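You operate a simulated robot arm through the tools that you are given. There is no shell and no other tool. Be economical: measure what you need, move in short steps, check, and stop when the job is done.

You are at the controls of a simulated robot arm. One attempt, no reset.

## Task
Open the lidded pot on the short bench, sieve two scoops of its mix, then switch the sieve off.
Fine: leave the lid on the bench; steel scoop, four fifths full at least, put it back; spill a spoonful at most. Set down upright: steel scoop.

Only the result counts: the job must be done as asked and must still hold three seconds after the hand-in. Knocking over, shifting, dropping, spilling or breaking anything else fails it. A push-on lid holds only when it is set on centred and level and pressed home; a screw cap is set on level and turned clockwise until tight.

## Robot
A 7-joint arm with a two-finger parallel gripper, fixed in place. Base frame: the origin is at the foot of the arm, x ahead of it, y to its left, z up. Lengths are in mm, angles in rad, forces in N, time in s.
With the tool pointing down near the work surface it reaches from about 300 to 640 mm from the base axis. Its first joint turns from -2.496 to 2.496 rad. Payload 3 kg.
The TCP is the grasp point between the finger pads, 30 mm short of the fingertips. In the tool frame z runs along the fingers and y along their closing line. Largest opening 94 mm; finger width 28, thickness 10; the body of the gripper, 50 by 96 mm, starts 55 mm behind the TCP.
Orientation is that of the tool frame in the base frame, as [roll, pitch, yaw] about the fixed x, y, z axes, in that order (R = Rz(yaw) Ry(pitch) Rx(roll)). With the fingers straight down and closing along the base's y, the tool's x points along the base's -x, its y along +y and its z along -z.

## Interface
- The arm moves only by the tool apply_moves. Its arguments are lists of equal length, an entry for each row: "translation": the shift along the base's x, y, z in units of 300 mm (1.0 is 300 mm), a list of three; "delta_rot": the turn, a rotation vector about the base's x, y, z in units of 45 degrees (1.0 is 45 degrees), a list of three; "hand": the opening, from 0 (shut) to 1 (fully open). In form: {"translation": [[dx, dy, dz], ...], "delta_rot": [[ax, ay, az], ...], "hand": [hand, ...]}. A call has 1 to 10 rows; each row is the pose to reach, as a shift and turn from the pose commanded when the call began. A call with a number of a shift or a turn outside -1 to 1 is refused whole. Rows are played at 5 a second. More than 50 mm and 0.15 rad between two rows, or a gripper value outside its range, and nothing of the call is played. Where a pose cannot be reached the arm comes as near as it can. A force on the tool above 40 N (or 10 N above the force at the start of the call, whichever is more), or a blocked arm, ends the call early, and 0.2 s more pass. The fingers move at their own pace (about 72 mm/s each) and stop on an object; they squeeze with about 28 N. The grip force told is the motor's: it shows also when the fingers shut on nothing. Time passes only in rows, and 0.2 s behind the last, so rows that repeat a pose let the fingers close. It gives the time, the measured TCP pose, the force on the tool (base axes), the opening and the grip force at its end, in the units of the frame above (readings bear some noise), with the torque about the TCP (base axes, N m) and any sound that the robot's microphone picked up, and new pictures: "show" is both (left out), scene, wrist or none.
- Cameras (640 x 400 px; columns grow to the right, rows downward): "scene" is fixed at [51.4, 500, 1480.7]; the picture's right is [-0.39, -0.92, 0.00], its down [-0.49, 0.20, -0.85] and it looks along [0.78, -0.33, -0.53] (base axes); focal length 247 px, centre (320, 200). "wrist" rides on the gripper at [76, 14, -103] in the tool frame; the picture's right is [-0.18, 0.98, 0.00], its down [-0.75, -0.14, -0.64] and it looks along [-0.63, -0.12, 0.77] (tool axes); focal length 243 px, centre (320, 200). There is no depth. A picture from a camera that has moved, and an enlarged one, comes with that camera's place and axes in the base frame and with its lens.
- close_up(camera, box): a new picture of the part [left, top, right, bottom] of that camera's present view, enlarged. It takes no simulated time.
- close_job(): hands the job in; it is judged then, once.

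Go step by step. Nothing tells you positions but the pictures and the camera data: compare them with the known pose of the tool, close in by small moves and look again before you grip or let go. The budget is 120 turns and 200 pictures, counting those below and the enlarged ones. Unless the task says otherwise, let go and move clear before handing in, and close with one line.

The tools are called after "Request:" as name(argument=value, ...) on one line, values as JSON. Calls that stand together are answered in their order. apply_moves: Moves the arm, as the interface text tells. Its arguments: {"type":"object","properties":{"translation":{"type":"array"},"delta_rot":{"type":"array"},"hand":{"type":"array"},"show":{"type":"string","enum":["both","scene","wrist","none"]}},"required":["translation","delta_rot","hand"]} The other tools are called the same way: close_up (camera, box) takes an enlarged picture of a part of a camera's view; close_job () hands the job in.

At the start:

```text
clock: 0.0
tcp_pos: [450.1, -12.4, 1360.5]
tool_rot: [-3.14, 0.001, -3.141]
force: [0.2, 0.7, 0.8]
torque: [0.0, 0.05, -0.01]
gripper_width: 94.1
grasp_force: 0.1
```

scene: 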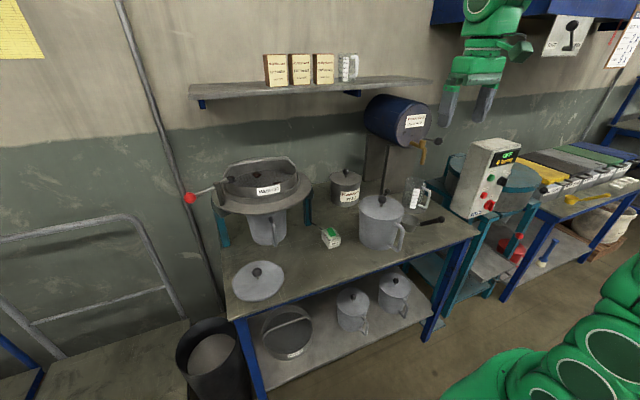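
wrist: 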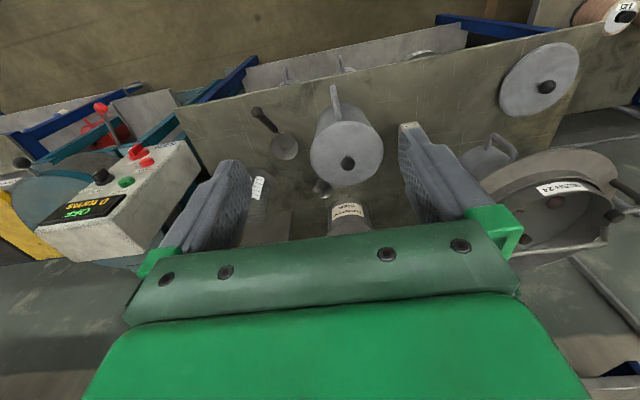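

I see a bench with a hand sieve, a small labelled pot, a jug, a scoop lying near the jug, and a control box to the right. I'll enlarge the pictures before moving.

Request:
close_up(camera="scene", box=[180, 130, 340, 230])

Request:
close_up(camera="scene", box=[320, 150, 480, 250])

Request:
close_up(camera="scene", box=[430, 120, 640, 250])

Request:
close_up(camera="wrist", box=[0, 80, 320, 280])

```text
4.00 times, centred on (260, 180) of scene
camera zoom: at [51.4, 500.0, 1480.7], right [-0.39, -0.92, 0.0], down [-0.49, 0.2, -0.85], along [0.78, -0.33, -0.53], focal length 986 px, centre (560, 280)
```

zoom: 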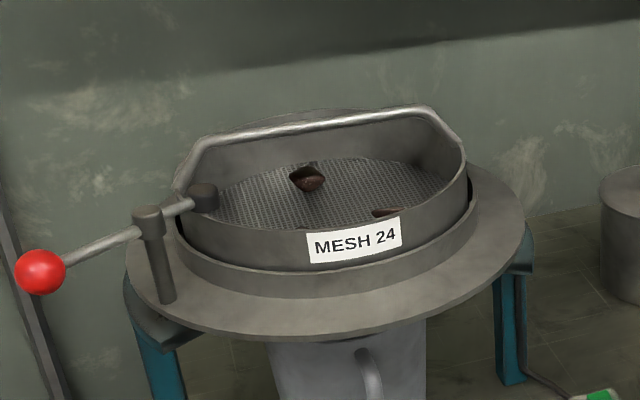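

```text
4.00 times, centred on (400, 200) of scene
camera zoom: at [51.4, 500.0, 1480.7], right [-0.39, -0.92, 0.0], down [-0.49, 0.2, -0.85], along [0.78, -0.33, -0.53], focal length 986 px, centre (0, 200)
```

zoom: 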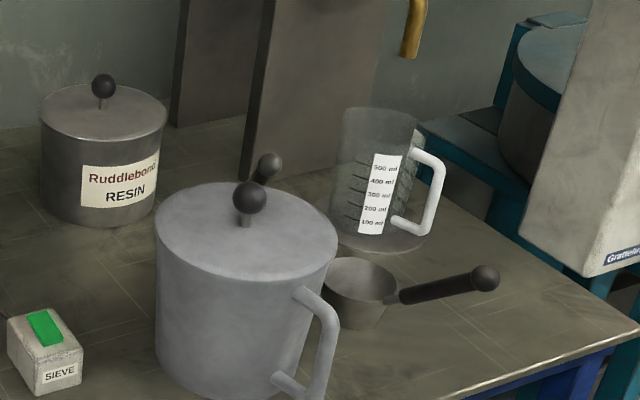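

```text
3.05 times, centred on (535, 185) of scene
camera zoom: at [51.4, 500.0, 1480.7], right [-0.39, -0.92, 0.0], down [-0.49, 0.2, -0.85], along [0.78, -0.33, -0.53], focal length 752 px, centre (-335, 246)
```

zoom: 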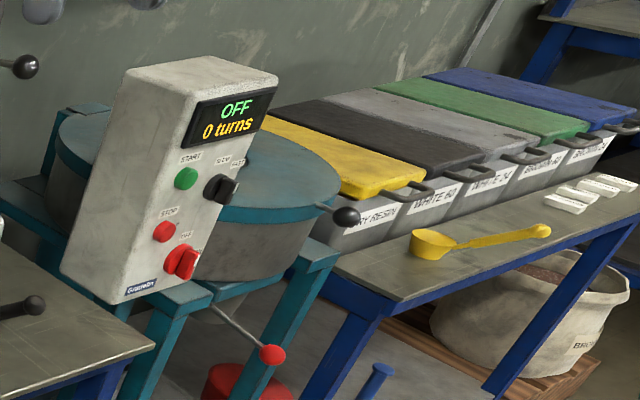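

```text
2.00 times, centred on (160, 180) of wrist
camera zoom: at [373.6, 3.8, 1463.4], right [0.18, 0.98, 0.0], down [0.75, -0.14, 0.64], along [0.63, -0.12, -0.77], focal length 485 px, centre (640, 240)
```

zoom: 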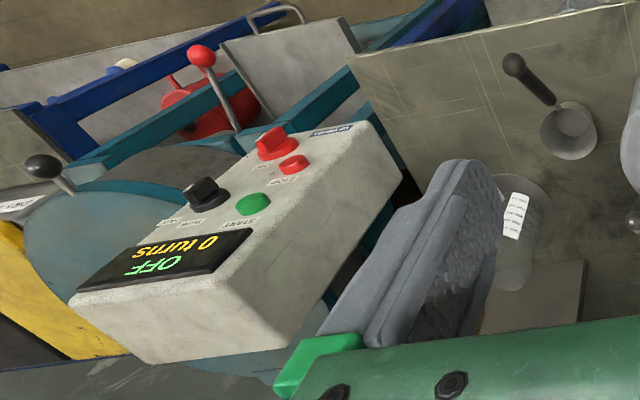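

The lidded grey pot seems to be at about (647, 9) with its knob at z ≈ 1021. The scoop bowl is near (629, -131), its handle points toward the arm, and the sieve is near (756, 398, 1105). I'll shift left for a second view of the sieve and switch, and listen for any sound.

Request:
apply_moves(translation=[[0, 0.15, 0], [0, 0.3, 0], [0, 0.45, 0], [0, 0.6, 0], [0, 0.75, 0], [0, 0.8, 0], [0, 0.8, 0]], delta_rot=[[0, 0, 0], [0, 0, 0], [0, 0, 0], [0, 0, 0], [0, 0, 0], [0, 0, 0], [0, 0, 0]], hand=[1, 1, 1, 1, 1, 1, 1], show="wrist")

```text
clock: 1.6
tcp_pos: [449.7, 219.0, 1360.6]
tool_rot: [-3.141, 0.001, 3.141]
force: [-0.5, 0.5, -0.5]
torque: [-0.01, 0.02, 0.04]
gripper_width: 93.9
grasp_force: 0.0
out of reach, approached as far as the arm can: row 5, 6, 7
camera wrist: at [374.4, 235.9, 1463.3], right [0.18, 0.98, 0.0], down [0.75, -0.14, 0.64], along [0.63, -0.12, -0.77], focal length 243 px, centre (320, 200)
```

wrist: 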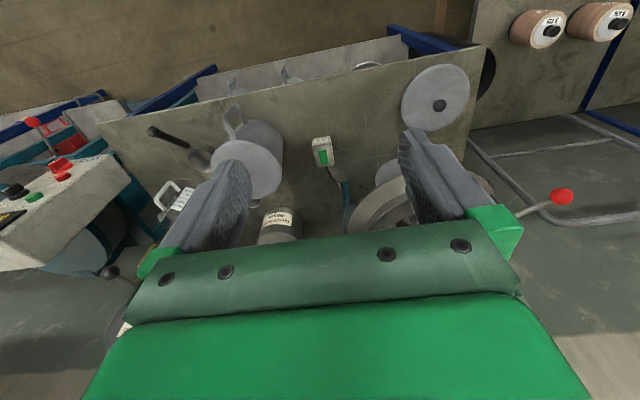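

The switch is near (699, 179, 885) and the sieve lever ball near (713, 602, 1130). High up the reach is short, so I'll go lower and look again.

Request:
apply_moves(translation=[[-0.03, 0, -0.15], [-0.06, 0, -0.3], [-0.1, 0, -0.45], [-0.15, 0, -0.6], [-0.15, 0, -0.7]], delta_rot=[[0, 0, 0], [0, 0, 0], [0, 0, 0], [0, 0, 0], [0, 0, 0]], hand=[1, 1, 1, 1, 1], show="wrist")

```text
clock: 2.8
tcp_pos: [402.9, 219.7, 1147.0]
tool_rot: [-3.141, 0.0, 3.141]
force: [-0.3, -0.4, 0.1]
torque: [0.01, -0.02, -0.01]
gripper_width: 94.0
grasp_force: 0.0
camera wrist: at [326.0, 236.5, 1251.4], right [0.18, 0.98, 0.0], down [0.75, -0.14, 0.64], along [0.63, -0.12, -0.77], focal length 243 px, centre (320, 200)
```

wrist: 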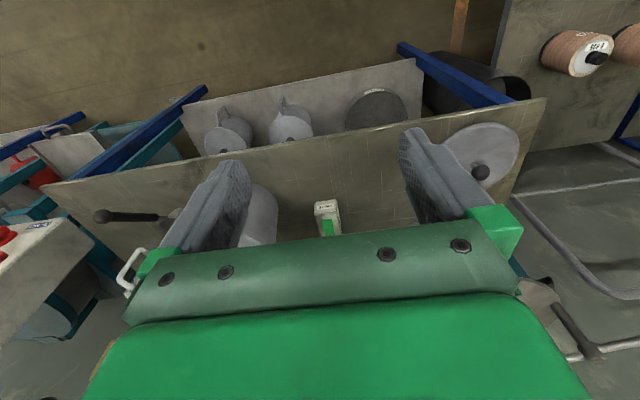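

Next I'll pitch the tool up to look further out over the bench and at the sieve.

Request:
apply_moves(translation=[[-0.05, 0, 0.05], [-0.1, 0, 0.1], [-0.15, 0, 0.15], [-0.2, 0, 0.2], [-0.2, 0, 0.3]], delta_rot=[[0, -0.18, 0], [0, -0.36, 0], [0, -0.54, 0], [0, -0.72, 0], [0, -0.89, 0]], hand=[1, 1, 1, 1, 1], show="both")

```text
clock: 3.7
tcp_pos: [315.7, 281.0, 1152.8]
tool_rot: [2.919, 0.151, -3.115]
force: [0.1, 0.0, 0.9]
torque: [-0.04, -0.02, 0.0]
gripper_width: 94.0
grasp_force: 0.1
stopped in row 4: the arm was blocked; the commanded pose is now the measured one
camera wrist: at [227.3, 271.6, 1244.2], right [0.12, 0.96, 0.24], down [0.66, -0.26, 0.7], along [0.74, 0.07, -0.67], focal length 243 px, centre (320, 200)
```

scene: 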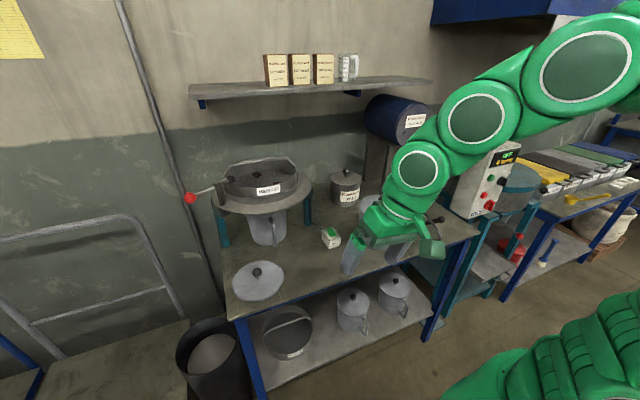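
wrist: 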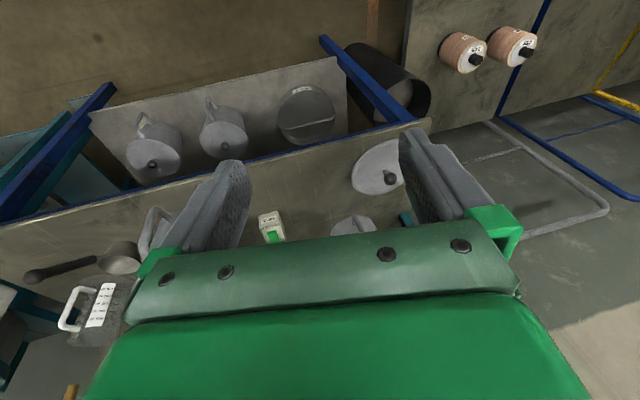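

The arm got blocked by folding too far. I'll straighten the tool and move outward before tilting again.

Request:
apply_moves(translation=[[0.08, -0.1, 0.05], [0.2, -0.2, 0.1], [0.33, -0.3, 0.15], [0.47, -0.3, 0.2]], delta_rot=[[-0.1, 0.06, 0], [-0.2, 0.12, 0], [-0.287, 0.18, 0], [-0.287, 0.18, 0]], hand=[1, 1, 1, 1], show="none")

```text
refused: row 3 steps farther than a row can; nothing moved
```

Request:
apply_moves(translation=[[0.08, -0.08, 0.04], [0.18, -0.16, 0.08], [0.28, -0.24, 0.12], [0.4, -0.3, 0.15], [0.53, -0.35, 0.18]], delta_rot=[[-0.1, 0.06, 0], [-0.2, 0.12, 0], [-0.287, 0.18, 0], [-0.287, 0.18, 0], [-0.287, 0.18, 0]], hand=[1, 1, 1, 1, 1], show="none")

```text
clock: 4.9
tcp_pos: [477.6, 177.8, 1208.6]
tool_rot: [3.138, 0.003, -3.098]
force: [-0.3, -0.6, 0.7]
torque: [0.01, -0.01, -0.02]
gripper_width: 93.9
grasp_force: 0.0
```

Request:
apply_moves(translation=[[0, 0, 0.03], [0, 0, 0.06], [0, 0, 0.1], [0, 0, 0.13]], delta_rot=[[0.05, -0.17, 0.0], [0.1, -0.34, 0], [0.15, -0.51, 0], [0.2, -0.66, 0]], hand=[1, 1, 1, 1], show="wrist")

```text
clock: 5.9
tcp_pos: [475.8, 178.5, 1242.4]
tool_rot: [2.976, 0.518, -3.141]
force: [0.0, 0.0, 0.0]
torque: [0.01, 0.03, 0.02]
gripper_width: 93.7
grasp_force: 0.0
camera wrist: at [358.8, 177.0, 1296.7], right [0.08, 0.97, 0.23], down [0.35, -0.25, 0.9], along [0.93, 0.01, -0.36], focal length 243 px, centre (320, 200)
```

wrist: 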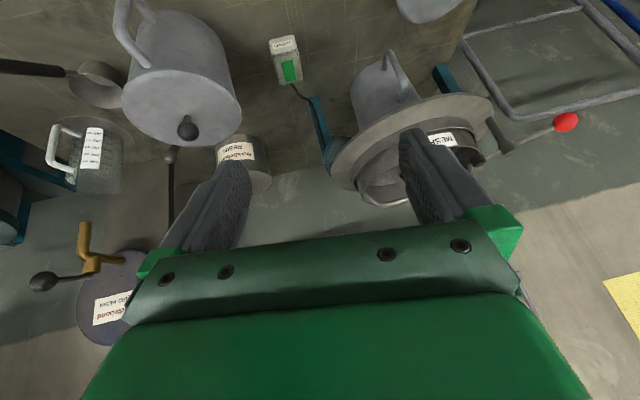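

Request:
close_up(camera="wrist", box=[230, 20, 550, 220])

Request:
close_up(camera="wrist", box=[0, 0, 256, 160])

Request:
close_up(camera="scene", box=[305, 215, 355, 255])

```text
2.00 times, centred on (390, 120) of wrist
camera zoom: at [358.8, 177.0, 1296.7], right [0.08, 0.97, 0.23], down [0.35, -0.25, 0.9], along [0.93, 0.01, -0.36], focal length 485 px, centre (180, 360)
```

zoom: 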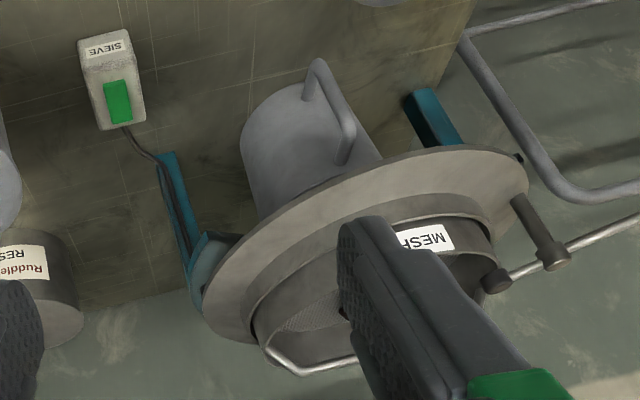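

```text
2.50 times, centred on (128, 80) of wrist
camera zoom: at [358.8, 177.0, 1296.7], right [0.08, 0.97, 0.23], down [0.35, -0.25, 0.9], along [0.93, 0.01, -0.36], focal length 606 px, centre (800, 500)
```

zoom: 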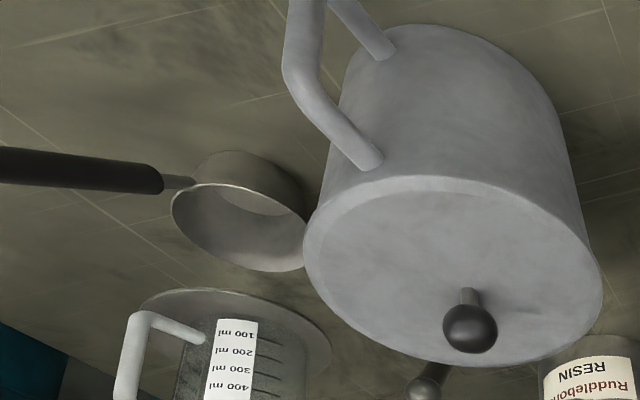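

```text
10.00 times, centred on (330, 235) of scene
camera zoom: at [51.4, 500.0, 1480.7], right [-0.39, -0.92, 0.0], down [-0.49, 0.2, -0.85], along [0.78, -0.33, -0.53], focal length 2466 px, centre (220, -150)
```

zoom: 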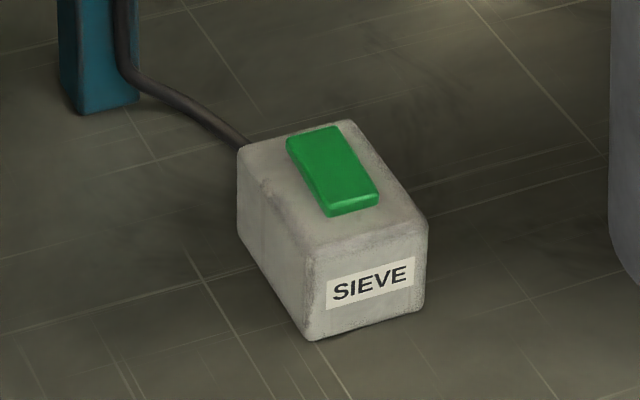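

The switch appears off (nothing heard). A rod with a ball hangs just behind the pot near (693, -46), so I need care there. I'll move in front of the pot for accurate views.

Request:
apply_moves(translation=[[0, -0.14, -0.05], [0, -0.28, -0.1], [0, -0.41, -0.15], [0, -0.54, -0.2], [0, -0.54, -0.3]], delta_rot=[[-0.05, 0.15, 0], [-0.1, 0.3, 0], [-0.13, 0.45, 0], [-0.16, 0.54, 0], [-0.19, 0.66, 0]], hand=[1, 1, 1, 1, 1], show="both")

```text
clock: 7.1
tcp_pos: [475.3, 16.2, 1155.2]
tool_rot: [3.132, 0.005, -3.1]
force: [0.4, 0.2, 0.0]
torque: [0.04, -0.02, -0.02]
gripper_width: 93.9
grasp_force: 0.1
camera wrist: at [398.2, 27.4, 1258.8], right [0.14, 0.99, 0.01], down [0.76, -0.12, 0.64], along [0.64, -0.08, -0.76], focal length 243 px, centre (320, 200)
```

scene: 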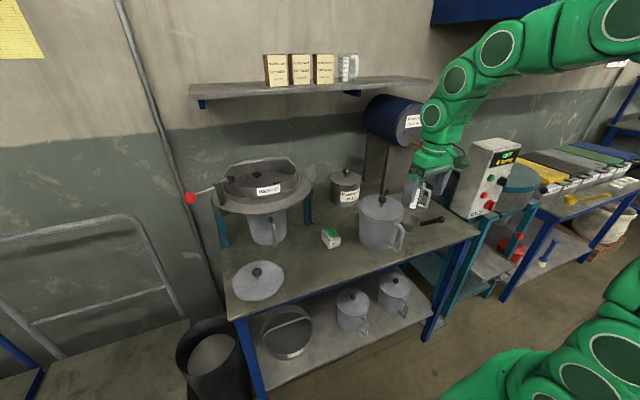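
wrist: 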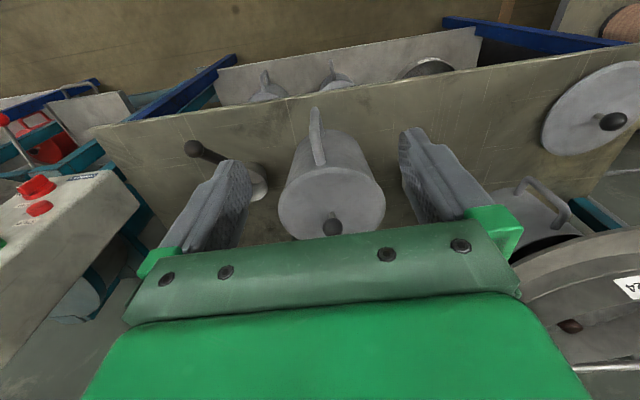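

Request:
close_up(camera="scene", box=[345, 140, 425, 190])

Request:
close_up(camera="scene", box=[345, 185, 457, 255])

```text
8.00 times, centred on (385, 165) of scene
camera zoom: at [51.4, 500.0, 1480.7], right [-0.39, -0.92, 0.0], down [-0.49, 0.2, -0.85], along [0.78, -0.33, -0.53], focal length 1973 px, centre (-200, 480)
```

zoom: 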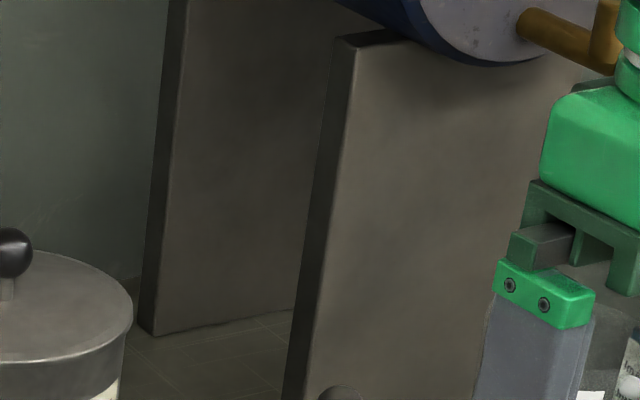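

```text
5.71 times, centred on (401, 220) of scene
camera zoom: at [51.4, 500.0, 1480.7], right [-0.39, -0.92, 0.0], down [-0.49, 0.2, -0.85], along [0.78, -0.33, -0.53], focal length 1409 px, centre (-143, 86)
```

zoom: 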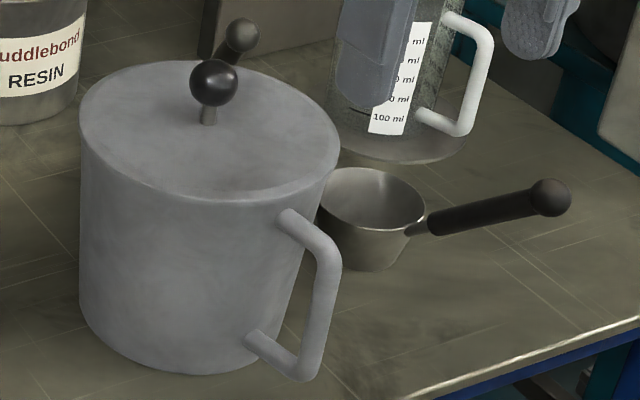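

A second ball knob appears just behind the pot lid; I need to understand what it belongs to. I'll tilt and rise to look over the pot.

Request:
apply_moves(translation=[[0, 0.0, 0.1], [0, 0.05, 0.2], [0, 0.1, 0.3], [0, 0.1, 0.35]], delta_rot=[[0, -0.15, -0.05], [0, -0.3, -0.05], [0, -0.45, -0.05], [0, -0.55, -0.05]], hand=[1, 1, 1, 1], show="wrist")

Request:
close_up(camera="wrist", box=[170, 40, 410, 190])

```text
clock: 8.1
tcp_pos: [475.8, 47.9, 1255.3]
tool_rot: [3.117, 0.425, -3.14]
force: [0.3, 0.4, 0.3]
torque: [0.0, -0.01, 0.03]
gripper_width: 94.0
grasp_force: 0.1
camera wrist: at [364.0, 61.9, 1318.8], right [0.16, 0.98, 0.1], down [0.42, -0.16, 0.89], along [0.89, -0.1, -0.44], focal length 243 px, centre (320, 200)
```

wrist: 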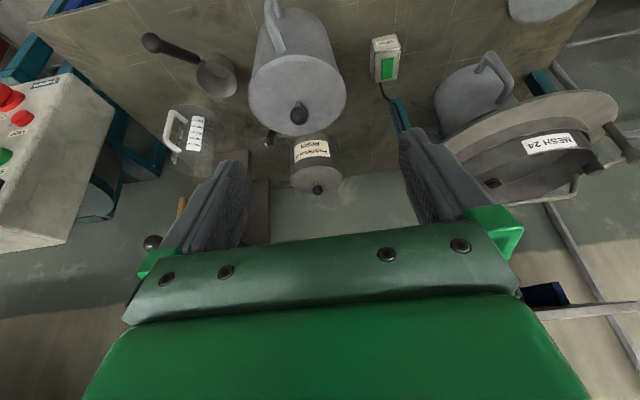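

```text
2.67 times, centred on (290, 115) of wrist
camera zoom: at [364.0, 61.9, 1318.8], right [0.16, 0.98, 0.1], down [0.42, -0.16, 0.89], along [0.89, -0.1, -0.44], focal length 647 px, centre (400, 427)
```

zoom: 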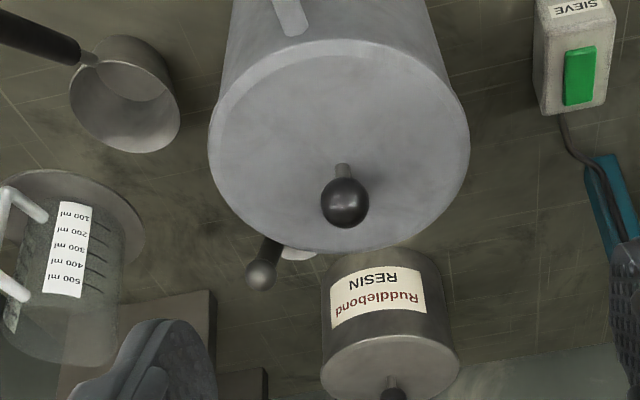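

Behind the pot lies another scoop with its ball at about (710, -60, 1005), which is clear of the lid's vertical lift. Now I'll go over the pot's knob at about (642, 12).

Request:
apply_moves(translation=[[0.1, -0.02, -0.08], [0.2, -0.04, -0.16], [0.3, -0.06, -0.24], [0.4, -0.08, -0.32], [0.48, -0.1, -0.4], [0.55, -0.118, -0.48], [0.55, -0.118, -0.52]], delta_rot=[[0, 0.1, 0], [0, 0.2, 0], [0, 0.3, 0], [0, 0.4, 0], [0, 0.5, 0], [0, 0.54, 0], [0, 0.54, 0]], hand=[1, 1, 1, 1, 1, 1, 1], show="both")

Request:
close_up(camera="scene", box=[335, 140, 431, 200])

```text
clock: 9.7
tcp_pos: [640.9, 8.5, 1105.4]
tool_rot: [3.14, 0.013, -3.138]
force: [-0.5, 0.2, 0.0]
torque: [0.01, -0.01, 0.0]
gripper_width: 93.7
grasp_force: 0.0
camera wrist: at [562.6, 24.4, 1208.5], right [0.18, 0.98, 0.0], down [0.75, -0.14, 0.65], along [0.64, -0.11, -0.76], focal length 243 px, centre (320, 200)
```

scene: 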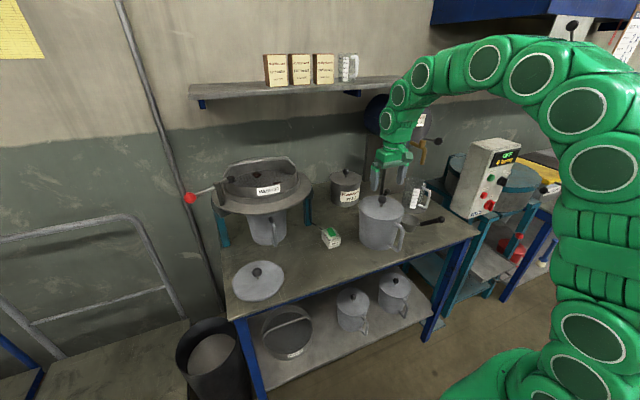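
wrist: 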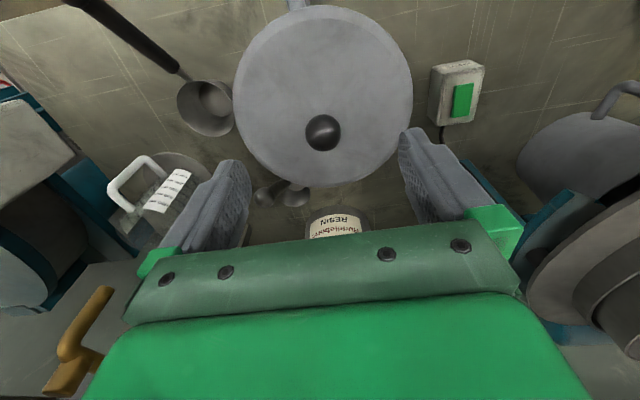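

```text
6.67 times, centred on (383, 170) of scene
camera zoom: at [51.4, 500.0, 1480.7], right [-0.39, -0.92, 0.0], down [-0.49, 0.2, -0.85], along [0.78, -0.33, -0.53], focal length 1644 px, centre (-100, 400)
```

zoom: 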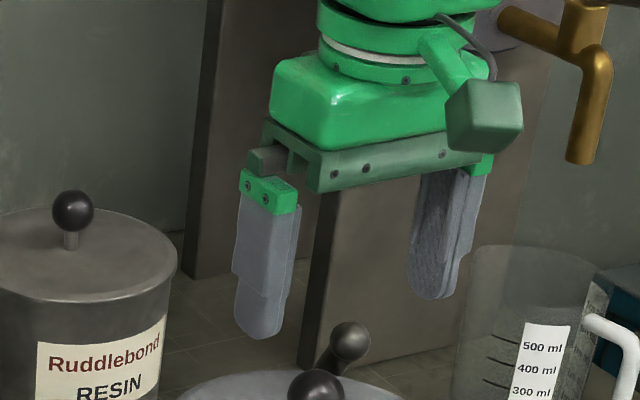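

The knob reads about (645, 12.5, 1025). I'll descend with the hand partly closed and grip it.

Request:
apply_moves(translation=[[0.012, 0.013, 0], [0.013, 0.013, -0.12], [0.013, 0.013, -0.22], [0.013, 0.013, -0.262], [0.013, 0.013, -0.262]], delta_rot=[[0, 0, 0], [0, 0, 0], [0, 0, 0], [0, 0, 0], [0, 0, 0]], hand=[0.65, 0.65, 0.65, 0.65, 0.65], show="both")

Request:
close_up(camera="scene", box=[335, 160, 431, 220])

```text
clock: 10.9
tcp_pos: [647.2, 12.0, 1027.8]
tool_rot: [3.139, 0.013, -3.139]
force: [0.1, 0.6, 0.2]
torque: [0.0, -0.04, 0.0]
gripper_width: 61.4
grasp_force: 0.0
camera wrist: at [569.4, 27.5, 1129.8], right [0.18, 0.98, 0.0], down [0.74, -0.14, 0.65], along [0.64, -0.11, -0.76], focal length 243 px, centre (320, 200)
```

scene: 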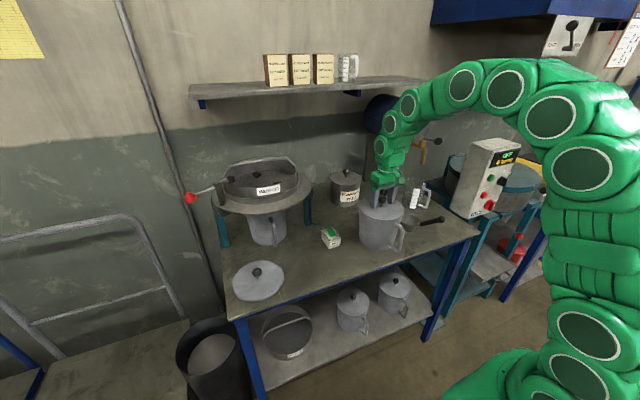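
wrist: 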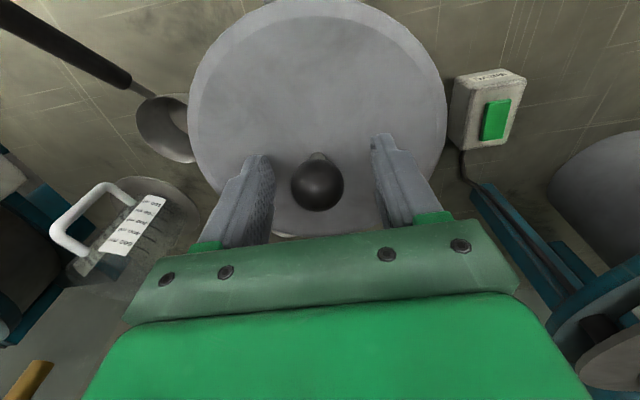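

```text
6.67 times, centred on (383, 190) of scene
camera zoom: at [51.4, 500.0, 1480.7], right [-0.39, -0.92, 0.0], down [-0.49, 0.2, -0.85], along [0.78, -0.33, -0.53], focal length 1644 px, centre (-100, 267)
```

zoom: 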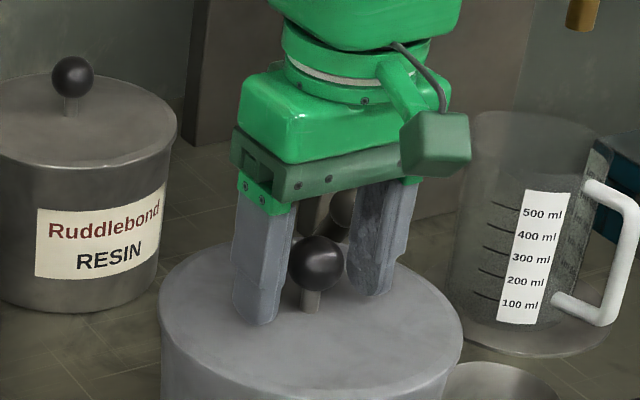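

Aligned on the knob; closing.

Request:
apply_moves(translation=[[0, 0, 0], [0, 0, 0], [0, 0, 0]], delta_rot=[[0, 0, 0], [0, 0, 0], [0, 0, 0]], hand=[0, 0, 0], show="none")

Request:
apply_moves(translation=[[0, 0, 0.02], [0, 0, 0.05], [0, 0, 0.1], [0, 0, 0.15]], delta_rot=[[0, 0, 0], [0, 0, 0], [0, 0, 0], [0, 0, 0]], hand=[0, 0, 0, 0], show="both")

```text
clock: 11.7
tcp_pos: [646.4, 11.9, 1027.7]
tool_rot: [3.14, 0.013, -3.14]
force: [-0.3, -0.6, 0.2]
torque: [-0.02, -0.03, 0.01]
gripper_width: 28.9
grasp_force: 27.3
heard: snap
```

```text
clock: 12.7
tcp_pos: [647.5, 12.1, 1072.4]
tool_rot: [3.141, 0.013, -3.14]
force: [0.6, 0.2, -0.4]
torque: [-0.03, 0.02, 0.0]
gripper_width: 0.0
grasp_force: 28.3
camera wrist: at [569.7, 27.7, 1174.8], right [0.18, 0.98, 0.0], down [0.74, -0.14, 0.65], along [0.64, -0.11, -0.76], focal length 243 px, centre (320, 200)
```

scene: 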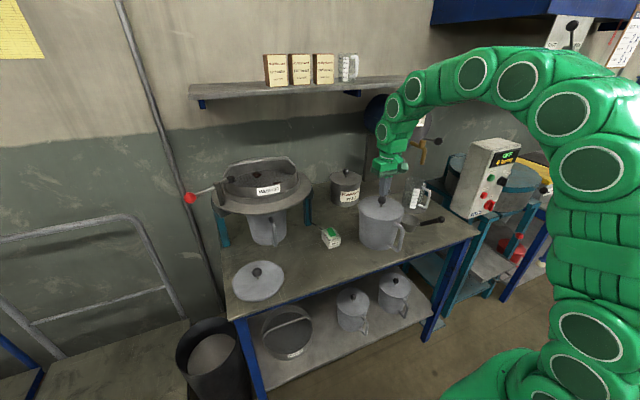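
wrist: 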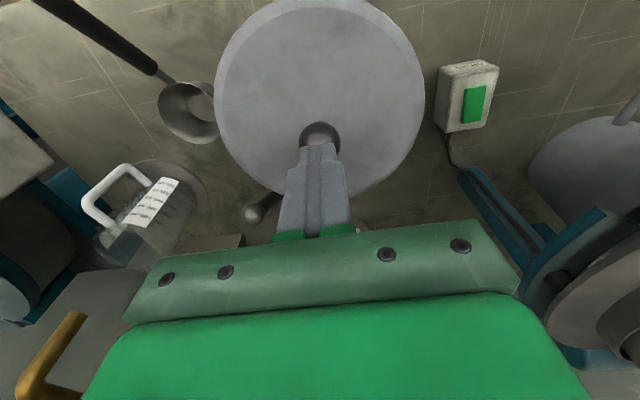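

The knob slipped out. I'll regrip a little lower and lift slowly, watching the force.

Request:
apply_moves(translation=[[-0.002, 0, 0], [-0.004, 0, 0], [-0.005, 0, -0.1], [-0.006, 0, -0.162], [-0.006, 0, -0.162]], delta_rot=[[0, 0, 0], [0, 0, 0], [0, 0, 0], [0, 0, 0], [0, 0, 0]], hand=[0.6, 0.6, 0.6, 0.6, 0.6], show="wrist")

Request:
close_up(camera="scene", box=[335, 160, 431, 220])

```text
clock: 13.9
tcp_pos: [644.2, 12.2, 1024.4]
tool_rot: [3.14, 0.015, -3.139]
force: [0.3, 0.6, -0.4]
torque: [0.04, 0.02, 0.02]
gripper_width: 56.5
grasp_force: 0.1
camera wrist: at [566.6, 27.6, 1126.8], right [0.18, 0.98, 0.0], down [0.74, -0.14, 0.65], along [0.64, -0.11, -0.76], focal length 243 px, centre (320, 200)
```

wrist: 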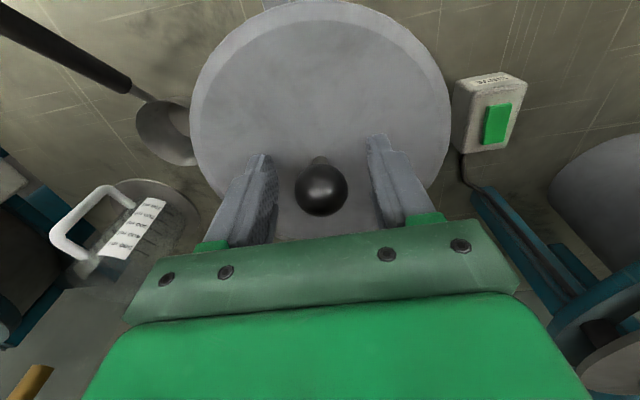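

```text
6.67 times, centred on (383, 190) of scene
camera zoom: at [51.4, 500.0, 1480.7], right [-0.39, -0.92, 0.0], down [-0.49, 0.2, -0.85], along [0.78, -0.33, -0.53], focal length 1644 px, centre (-100, 267)
```

zoom: 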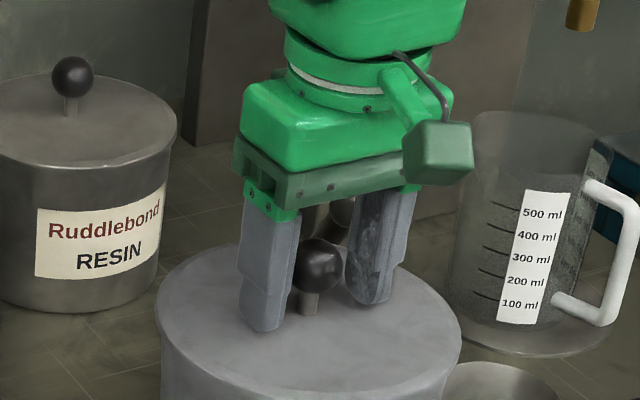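

Request:
apply_moves(translation=[[0.002, 0.003, 0], [0.002, 0.003, 0], [0.002, 0.003, 0.003], [0.002, 0.003, 0.006], [0.002, 0.003, 0.01], [0.002, 0.003, 0.015]], delta_rot=[[0, 0, 0], [0, 0, 0], [0, 0, 0], [0, 0, 0], [0, 0, 0], [0, 0, 0]], hand=[0, 0, 0, 0, 0, 0], show="none")

Request:
close_up(camera="scene", box=[335, 160, 431, 220])

```text
clock: 15.3
tcp_pos: [643.6, 12.4, 1027.5]
tool_rot: [3.14, 0.013, -3.139]
force: [0.7, 0.4, -0.9]
torque: [-0.01, -0.02, -0.04]
gripper_width: 30.6
grasp_force: 27.8
```

```text
6.67 times, centred on (383, 190) of scene
camera zoom: at [51.4, 500.0, 1480.7], right [-0.39, -0.92, 0.0], down [-0.49, 0.2, -0.85], along [0.78, -0.33, -0.53], focal length 1644 px, centre (-100, 267)
```

zoom: 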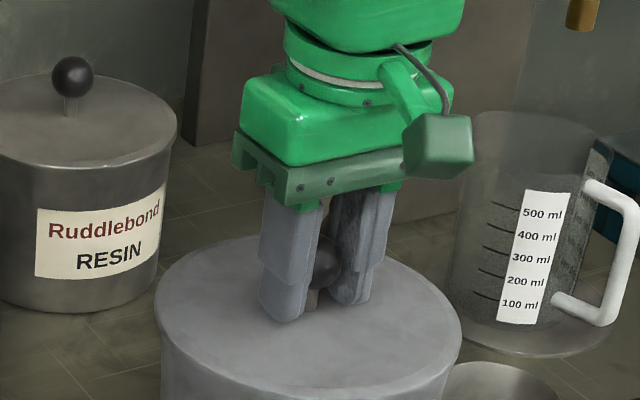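

Request:
apply_moves(translation=[[0, 0, 0.005], [0, 0, 0.01], [0, 0, 0.02], [0, 0, 0.03], [0, 0, 0.04], [0, 0, 0.05], [0, 0, 0.06]], delta_rot=[[0, 0, 0], [0, 0, 0], [0, 0, 0], [0, 0, 0], [0, 0, 0], [0, 0, 0], [0, 0, 0]], hand=[0, 0, 0, 0, 0, 0, 0], show="none")

Request:
close_up(camera="scene", box=[335, 160, 431, 220])

```text
clock: 16.9
tcp_pos: [643.7, 13.4, 1045.6]
tool_rot: [3.141, 0.014, -3.138]
force: [1.0, 0.6, -1.9]
torque: [0.01, 0.01, 0.01]
gripper_width: 30.1
grasp_force: 28.2
```

```text
6.67 times, centred on (383, 190) of scene
camera zoom: at [51.4, 500.0, 1480.7], right [-0.39, -0.92, 0.0], down [-0.49, 0.2, -0.85], along [0.78, -0.33, -0.53], focal length 1644 px, centre (-100, 267)
```

zoom: 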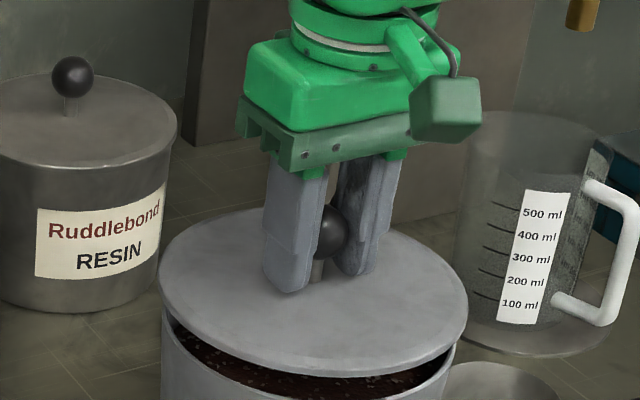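

The lid is off and held, with brown mix near the brim. I'll carry the lid up and over to the clear bench area around (592, 237).

Request:
apply_moves(translation=[[0, 0, 0.12], [-0.03, 0.1, 0.2], [-0.07, 0.24, 0.2], [-0.1, 0.38, 0.2], [-0.14, 0.52, 0.2], [-0.16, 0.65, 0.18], [-0.172, 0.745, 0.1], [-0.172, 0.745, -0.05], [-0.172, 0.745, -0.2]], delta_rot=[[0, 0, 0], [0, 0, 0], [0, 0, 0], [0, 0, 0], [0, 0, 0], [0, 0, 0], [0, 0, 0], [0, 0, 0], [0, 0, 0]], hand=[0, 0, 0, 0, 0, 0, 0, 0, 0], show="both")

Request:
close_up(camera="scene", box=[225, 170, 385, 290])

```text
clock: 18.9
tcp_pos: [592.4, 235.1, 983.1]
tool_rot: [3.14, 0.016, -3.138]
force: [-0.9, 0.5, -1.2]
torque: [-0.03, -0.02, 0.02]
gripper_width: 30.0
grasp_force: 28.7
camera wrist: at [514.1, 251.3, 1084.8], right [0.18, 0.98, 0.0], down [0.74, -0.14, 0.65], along [0.64, -0.11, -0.76], focal length 243 px, centre (320, 200)
```

scene: 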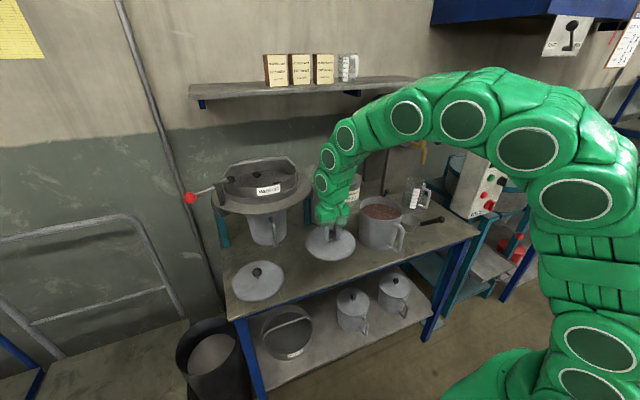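
wrist: 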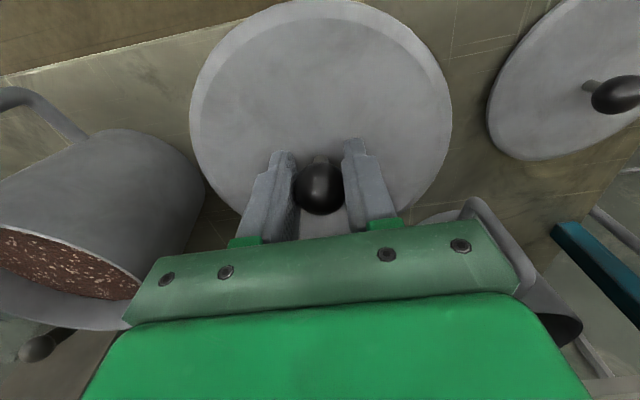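

```text
3.33 times, centred on (305, 230) of scene
camera zoom: at [51.4, 500.0, 1480.7], right [-0.39, -0.92, 0.0], down [-0.49, 0.2, -0.85], along [0.78, -0.33, -0.53], focal length 822 px, centre (370, 100)
```

zoom: 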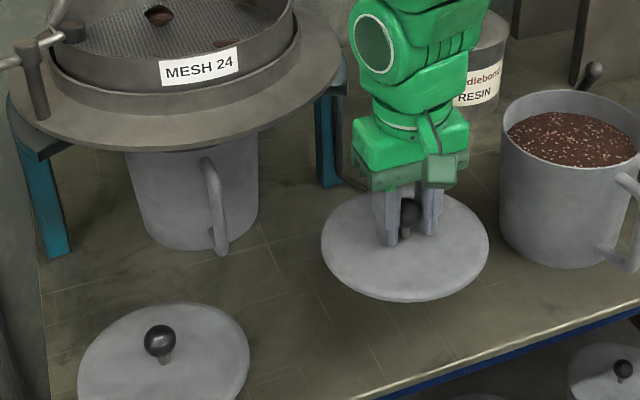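

The lid here would come too close to the switch box, so I'll shift it to about (586, 285), check, and lower it.

Request:
apply_moves(translation=[[-0.01, 0.08, 0], [-0.02, 0.165, 0], [-0.02, 0.165, -0.1], [-0.02, 0.165, -0.2]], delta_rot=[[0, 0, 0], [0, 0, 0], [0, 0, 0], [0, 0, 0]], hand=[0, 0, 0, 0], show="none")

Request:
close_up(camera="scene", box=[225, 170, 385, 290])

```text
clock: 19.9
tcp_pos: [586.8, 286.0, 924.8]
tool_rot: [3.138, 0.015, -3.139]
force: [0.3, 0.4, -1.8]
torque: [0.01, 0.01, -0.03]
gripper_width: 30.1
grasp_force: 27.6
```

```text
3.33 times, centred on (305, 230) of scene
camera zoom: at [51.4, 500.0, 1480.7], right [-0.39, -0.92, 0.0], down [-0.49, 0.2, -0.85], along [0.78, -0.33, -0.53], focal length 822 px, centre (370, 100)
```

zoom: 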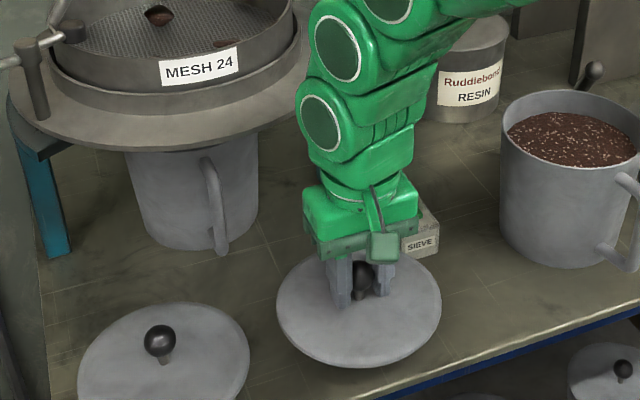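

Request:
apply_moves(translation=[[0, 0, -0.04], [0, 0, -0.07], [0, 0, -0.08], [0, 0, -0.09]], delta_rot=[[0, 0, 0], [0, 0, 0], [0, 0, 0], [0, 0, 0]], hand=[0, 0, 0, 0], show="none")

Request:
close_up(camera="scene", box=[225, 220, 345, 300])

```text
clock: 20.9
tcp_pos: [586.2, 286.2, 900.5]
tool_rot: [3.14, 0.014, -3.139]
force: [-0.6, -0.2, -0.6]
torque: [0.01, -0.01, -0.04]
gripper_width: 29.7
grasp_force: 27.6
```

```text
5.00 times, centred on (285, 260) of scene
camera zoom: at [51.4, 500.0, 1480.7], right [-0.39, -0.92, 0.0], down [-0.49, 0.2, -0.85], along [0.78, -0.33, -0.53], focal length 1233 px, centre (495, -100)
```

zoom: 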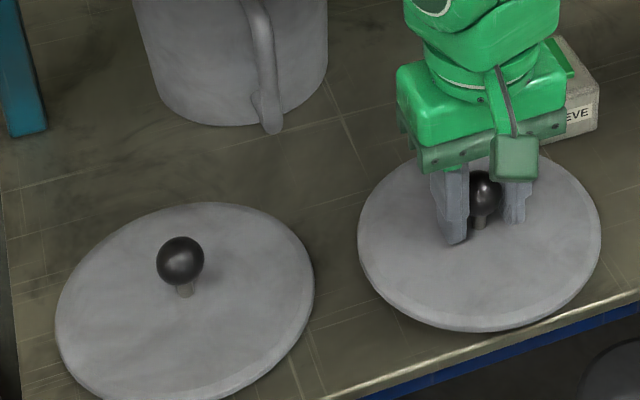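

Request:
apply_moves(translation=[[0, 0, -0.008], [0, 0, -0.016], [0, 0, -0.016]], delta_rot=[[0, 0, 0], [0, 0, 0], [0, 0, 0]], hand=[0, 0, 0], show="none")

Request:
apply_moves(translation=[[0, 0, -0.008], [0, 0, -0.014], [0, 0, -0.014]], delta_rot=[[0, 0, 0], [0, 0, 0], [0, 0, 0]], hand=[0, 0, 0], show="none")

```text
clock: 21.7
tcp_pos: [584.6, 286.0, 893.0]
tool_rot: [3.141, 0.014, -3.136]
force: [-0.4, -0.1, -1.9]
torque: [0.01, 0.02, 0.01]
gripper_width: 29.8
grasp_force: 27.7
```

```text
clock: 22.5
tcp_pos: [587.0, 284.2, 889.5]
tool_rot: [3.14, 0.014, -3.138]
force: [0.1, 0.1, -1.5]
torque: [-0.01, -0.02, -0.01]
gripper_width: 29.7
grasp_force: 28.0
```

Request:
apply_moves(translation=[[0, 0, -0.01], [0, 0, -0.02], [0, 0, -0.02]], delta_rot=[[0, 0, 0], [0, 0, 0], [0, 0, 0]], hand=[0, 0, 0], show="none")

Request:
close_up(camera="scene", box=[225, 220, 345, 300])

```text
clock: 23.3
tcp_pos: [585.7, 285.4, 886.4]
tool_rot: [3.139, 0.018, -3.138]
force: [-5.7, -1.6, 23.8]
torque: [-0.05, -0.03, -0.01]
gripper_width: 29.5
grasp_force: 28.5
```

```text
5.00 times, centred on (285, 260) of scene
camera zoom: at [51.4, 500.0, 1480.7], right [-0.39, -0.92, 0.0], down [-0.49, 0.2, -0.85], along [0.78, -0.33, -0.53], focal length 1233 px, centre (495, -100)
```

zoom: 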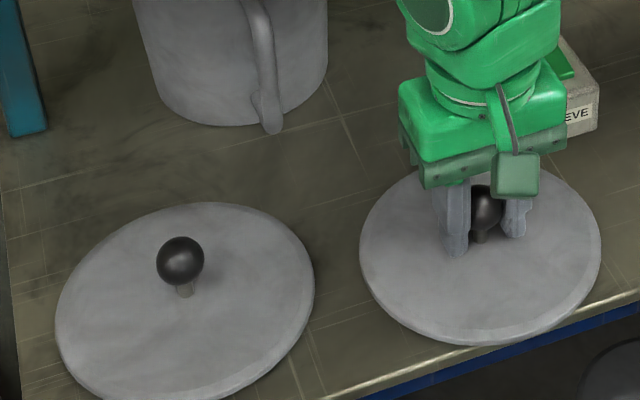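

The lid rests on the bench. I'll release and rise.

Request:
apply_moves(translation=[[0, 0, 0.006], [0, 0, 0.006], [0, 0, 0.006], [0, 0, 0.1], [0, 0, 0.25], [-0.1, -0.12, 0.35], [-0.2, -0.25, 0.45], [-0.25, -0.4, 0.5], [-0.25, -0.55, 0.55]], delta_rot=[[0, 0, 0], [0, 0, 0], [0, 0, 0], [0, 0, 0], [0, 0, 0], [0, 0, 0], [0, 0, 0], [0, 0, 0], [0, 0, 0]], hand=[0.55, 0.55, 0.55, 0.55, 0.6, 0.6, 0.6, 0.6, 0.6], show="both")

Request:
close_up(camera="scene", box=[225, 180, 385, 280])

```text
refused: row 6 steps farther than a row can; nothing moved
```

```text
4.00 times, centred on (305, 230) of scene
camera zoom: at [51.4, 500.0, 1480.7], right [-0.39, -0.92, 0.0], down [-0.49, 0.2, -0.85], along [0.78, -0.33, -0.53], focal length 986 px, centre (380, 80)
```

zoom: 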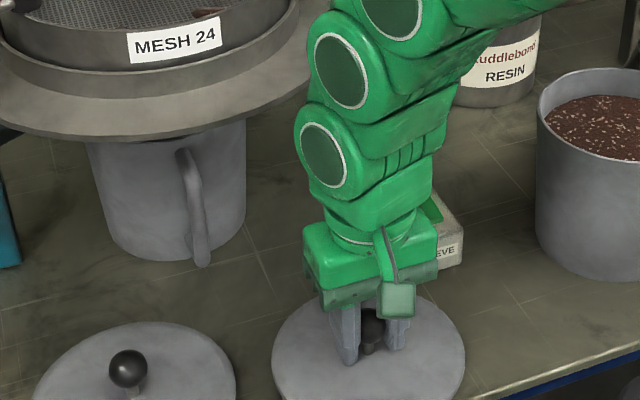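

Request:
apply_moves(translation=[[0, 0, 0.006], [0, 0, 0.006], [0, 0, 0.006], [0, 0, 0.1], [0, 0, 0.25], [-0.05, -0.08, 0.35], [-0.12, -0.18, 0.45], [-0.18, -0.3, 0.5], [-0.24, -0.44, 0.53], [-0.3, -0.58, 0.55]], delta_rot=[[0, 0, 0], [0, 0, 0], [0, 0, 0], [0, 0, 0], [0, 0, 0], [0, 0, 0], [0, 0, 0], [0, 0, 0], [0, 0, 0], [0, 0, 0]], hand=[0.55, 0.55, 0.55, 0.55, 0.6, 0.6, 0.6, 0.6, 0.6, 0.6], show="none")

Request:
apply_moves(translation=[[-0.05, -0.14, 0.05], [-0.1, -0.28, 0.1], [-0.12, -0.42, 0.15], [-0.12, -0.5, 0.2]], delta_rot=[[0, 0, 0], [0, 0, 0], [0, 0, 0], [0, 0, 0]], hand=[0.6, 0.6, 0.6, 0.6], show="both")

Request:
close_up(camera="scene", box=[345, 165, 473, 245])

```text
clock: 25.5
tcp_pos: [492.7, 113.5, 1050.7]
tool_rot: [3.14, 0.014, -3.138]
force: [0.8, 0.8, 0.7]
torque: [-0.01, 0.0, 0.0]
gripper_width: 56.4
grasp_force: 0.0
```

```text
clock: 26.5
tcp_pos: [456.7, -38.1, 1108.3]
tool_rot: [3.141, 0.012, -3.137]
force: [-0.7, -0.2, 0.0]
torque: [-0.02, 0.0, 0.01]
gripper_width: 56.4
grasp_force: 0.0
camera wrist: at [379.1, -23.2, 1211.0], right [0.18, 0.98, 0.0], down [0.75, -0.14, 0.65], along [0.64, -0.11, -0.76], focal length 243 px, centre (320, 200)
```

scene: 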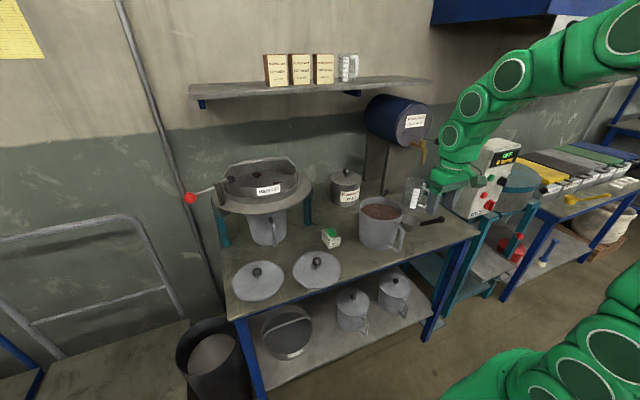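
wrist: 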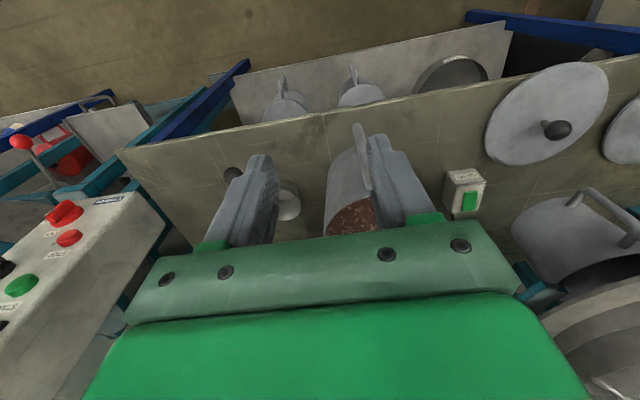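

```text
5.00 times, centred on (409, 205) of scene
camera zoom: at [51.4, 500.0, 1480.7], right [-0.39, -0.92, 0.0], down [-0.49, 0.2, -0.85], along [0.78, -0.33, -0.53], focal length 1233 px, centre (-125, 175)
```

zoom: 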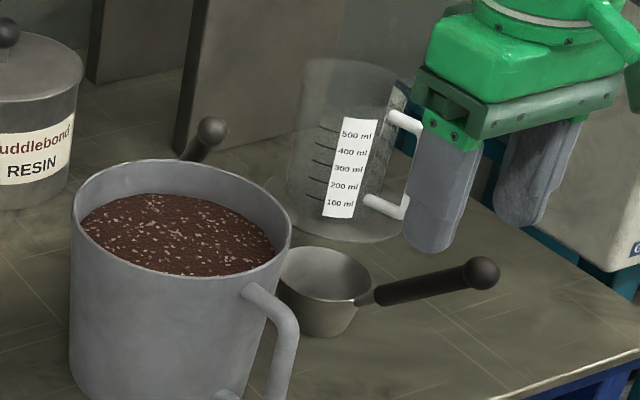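

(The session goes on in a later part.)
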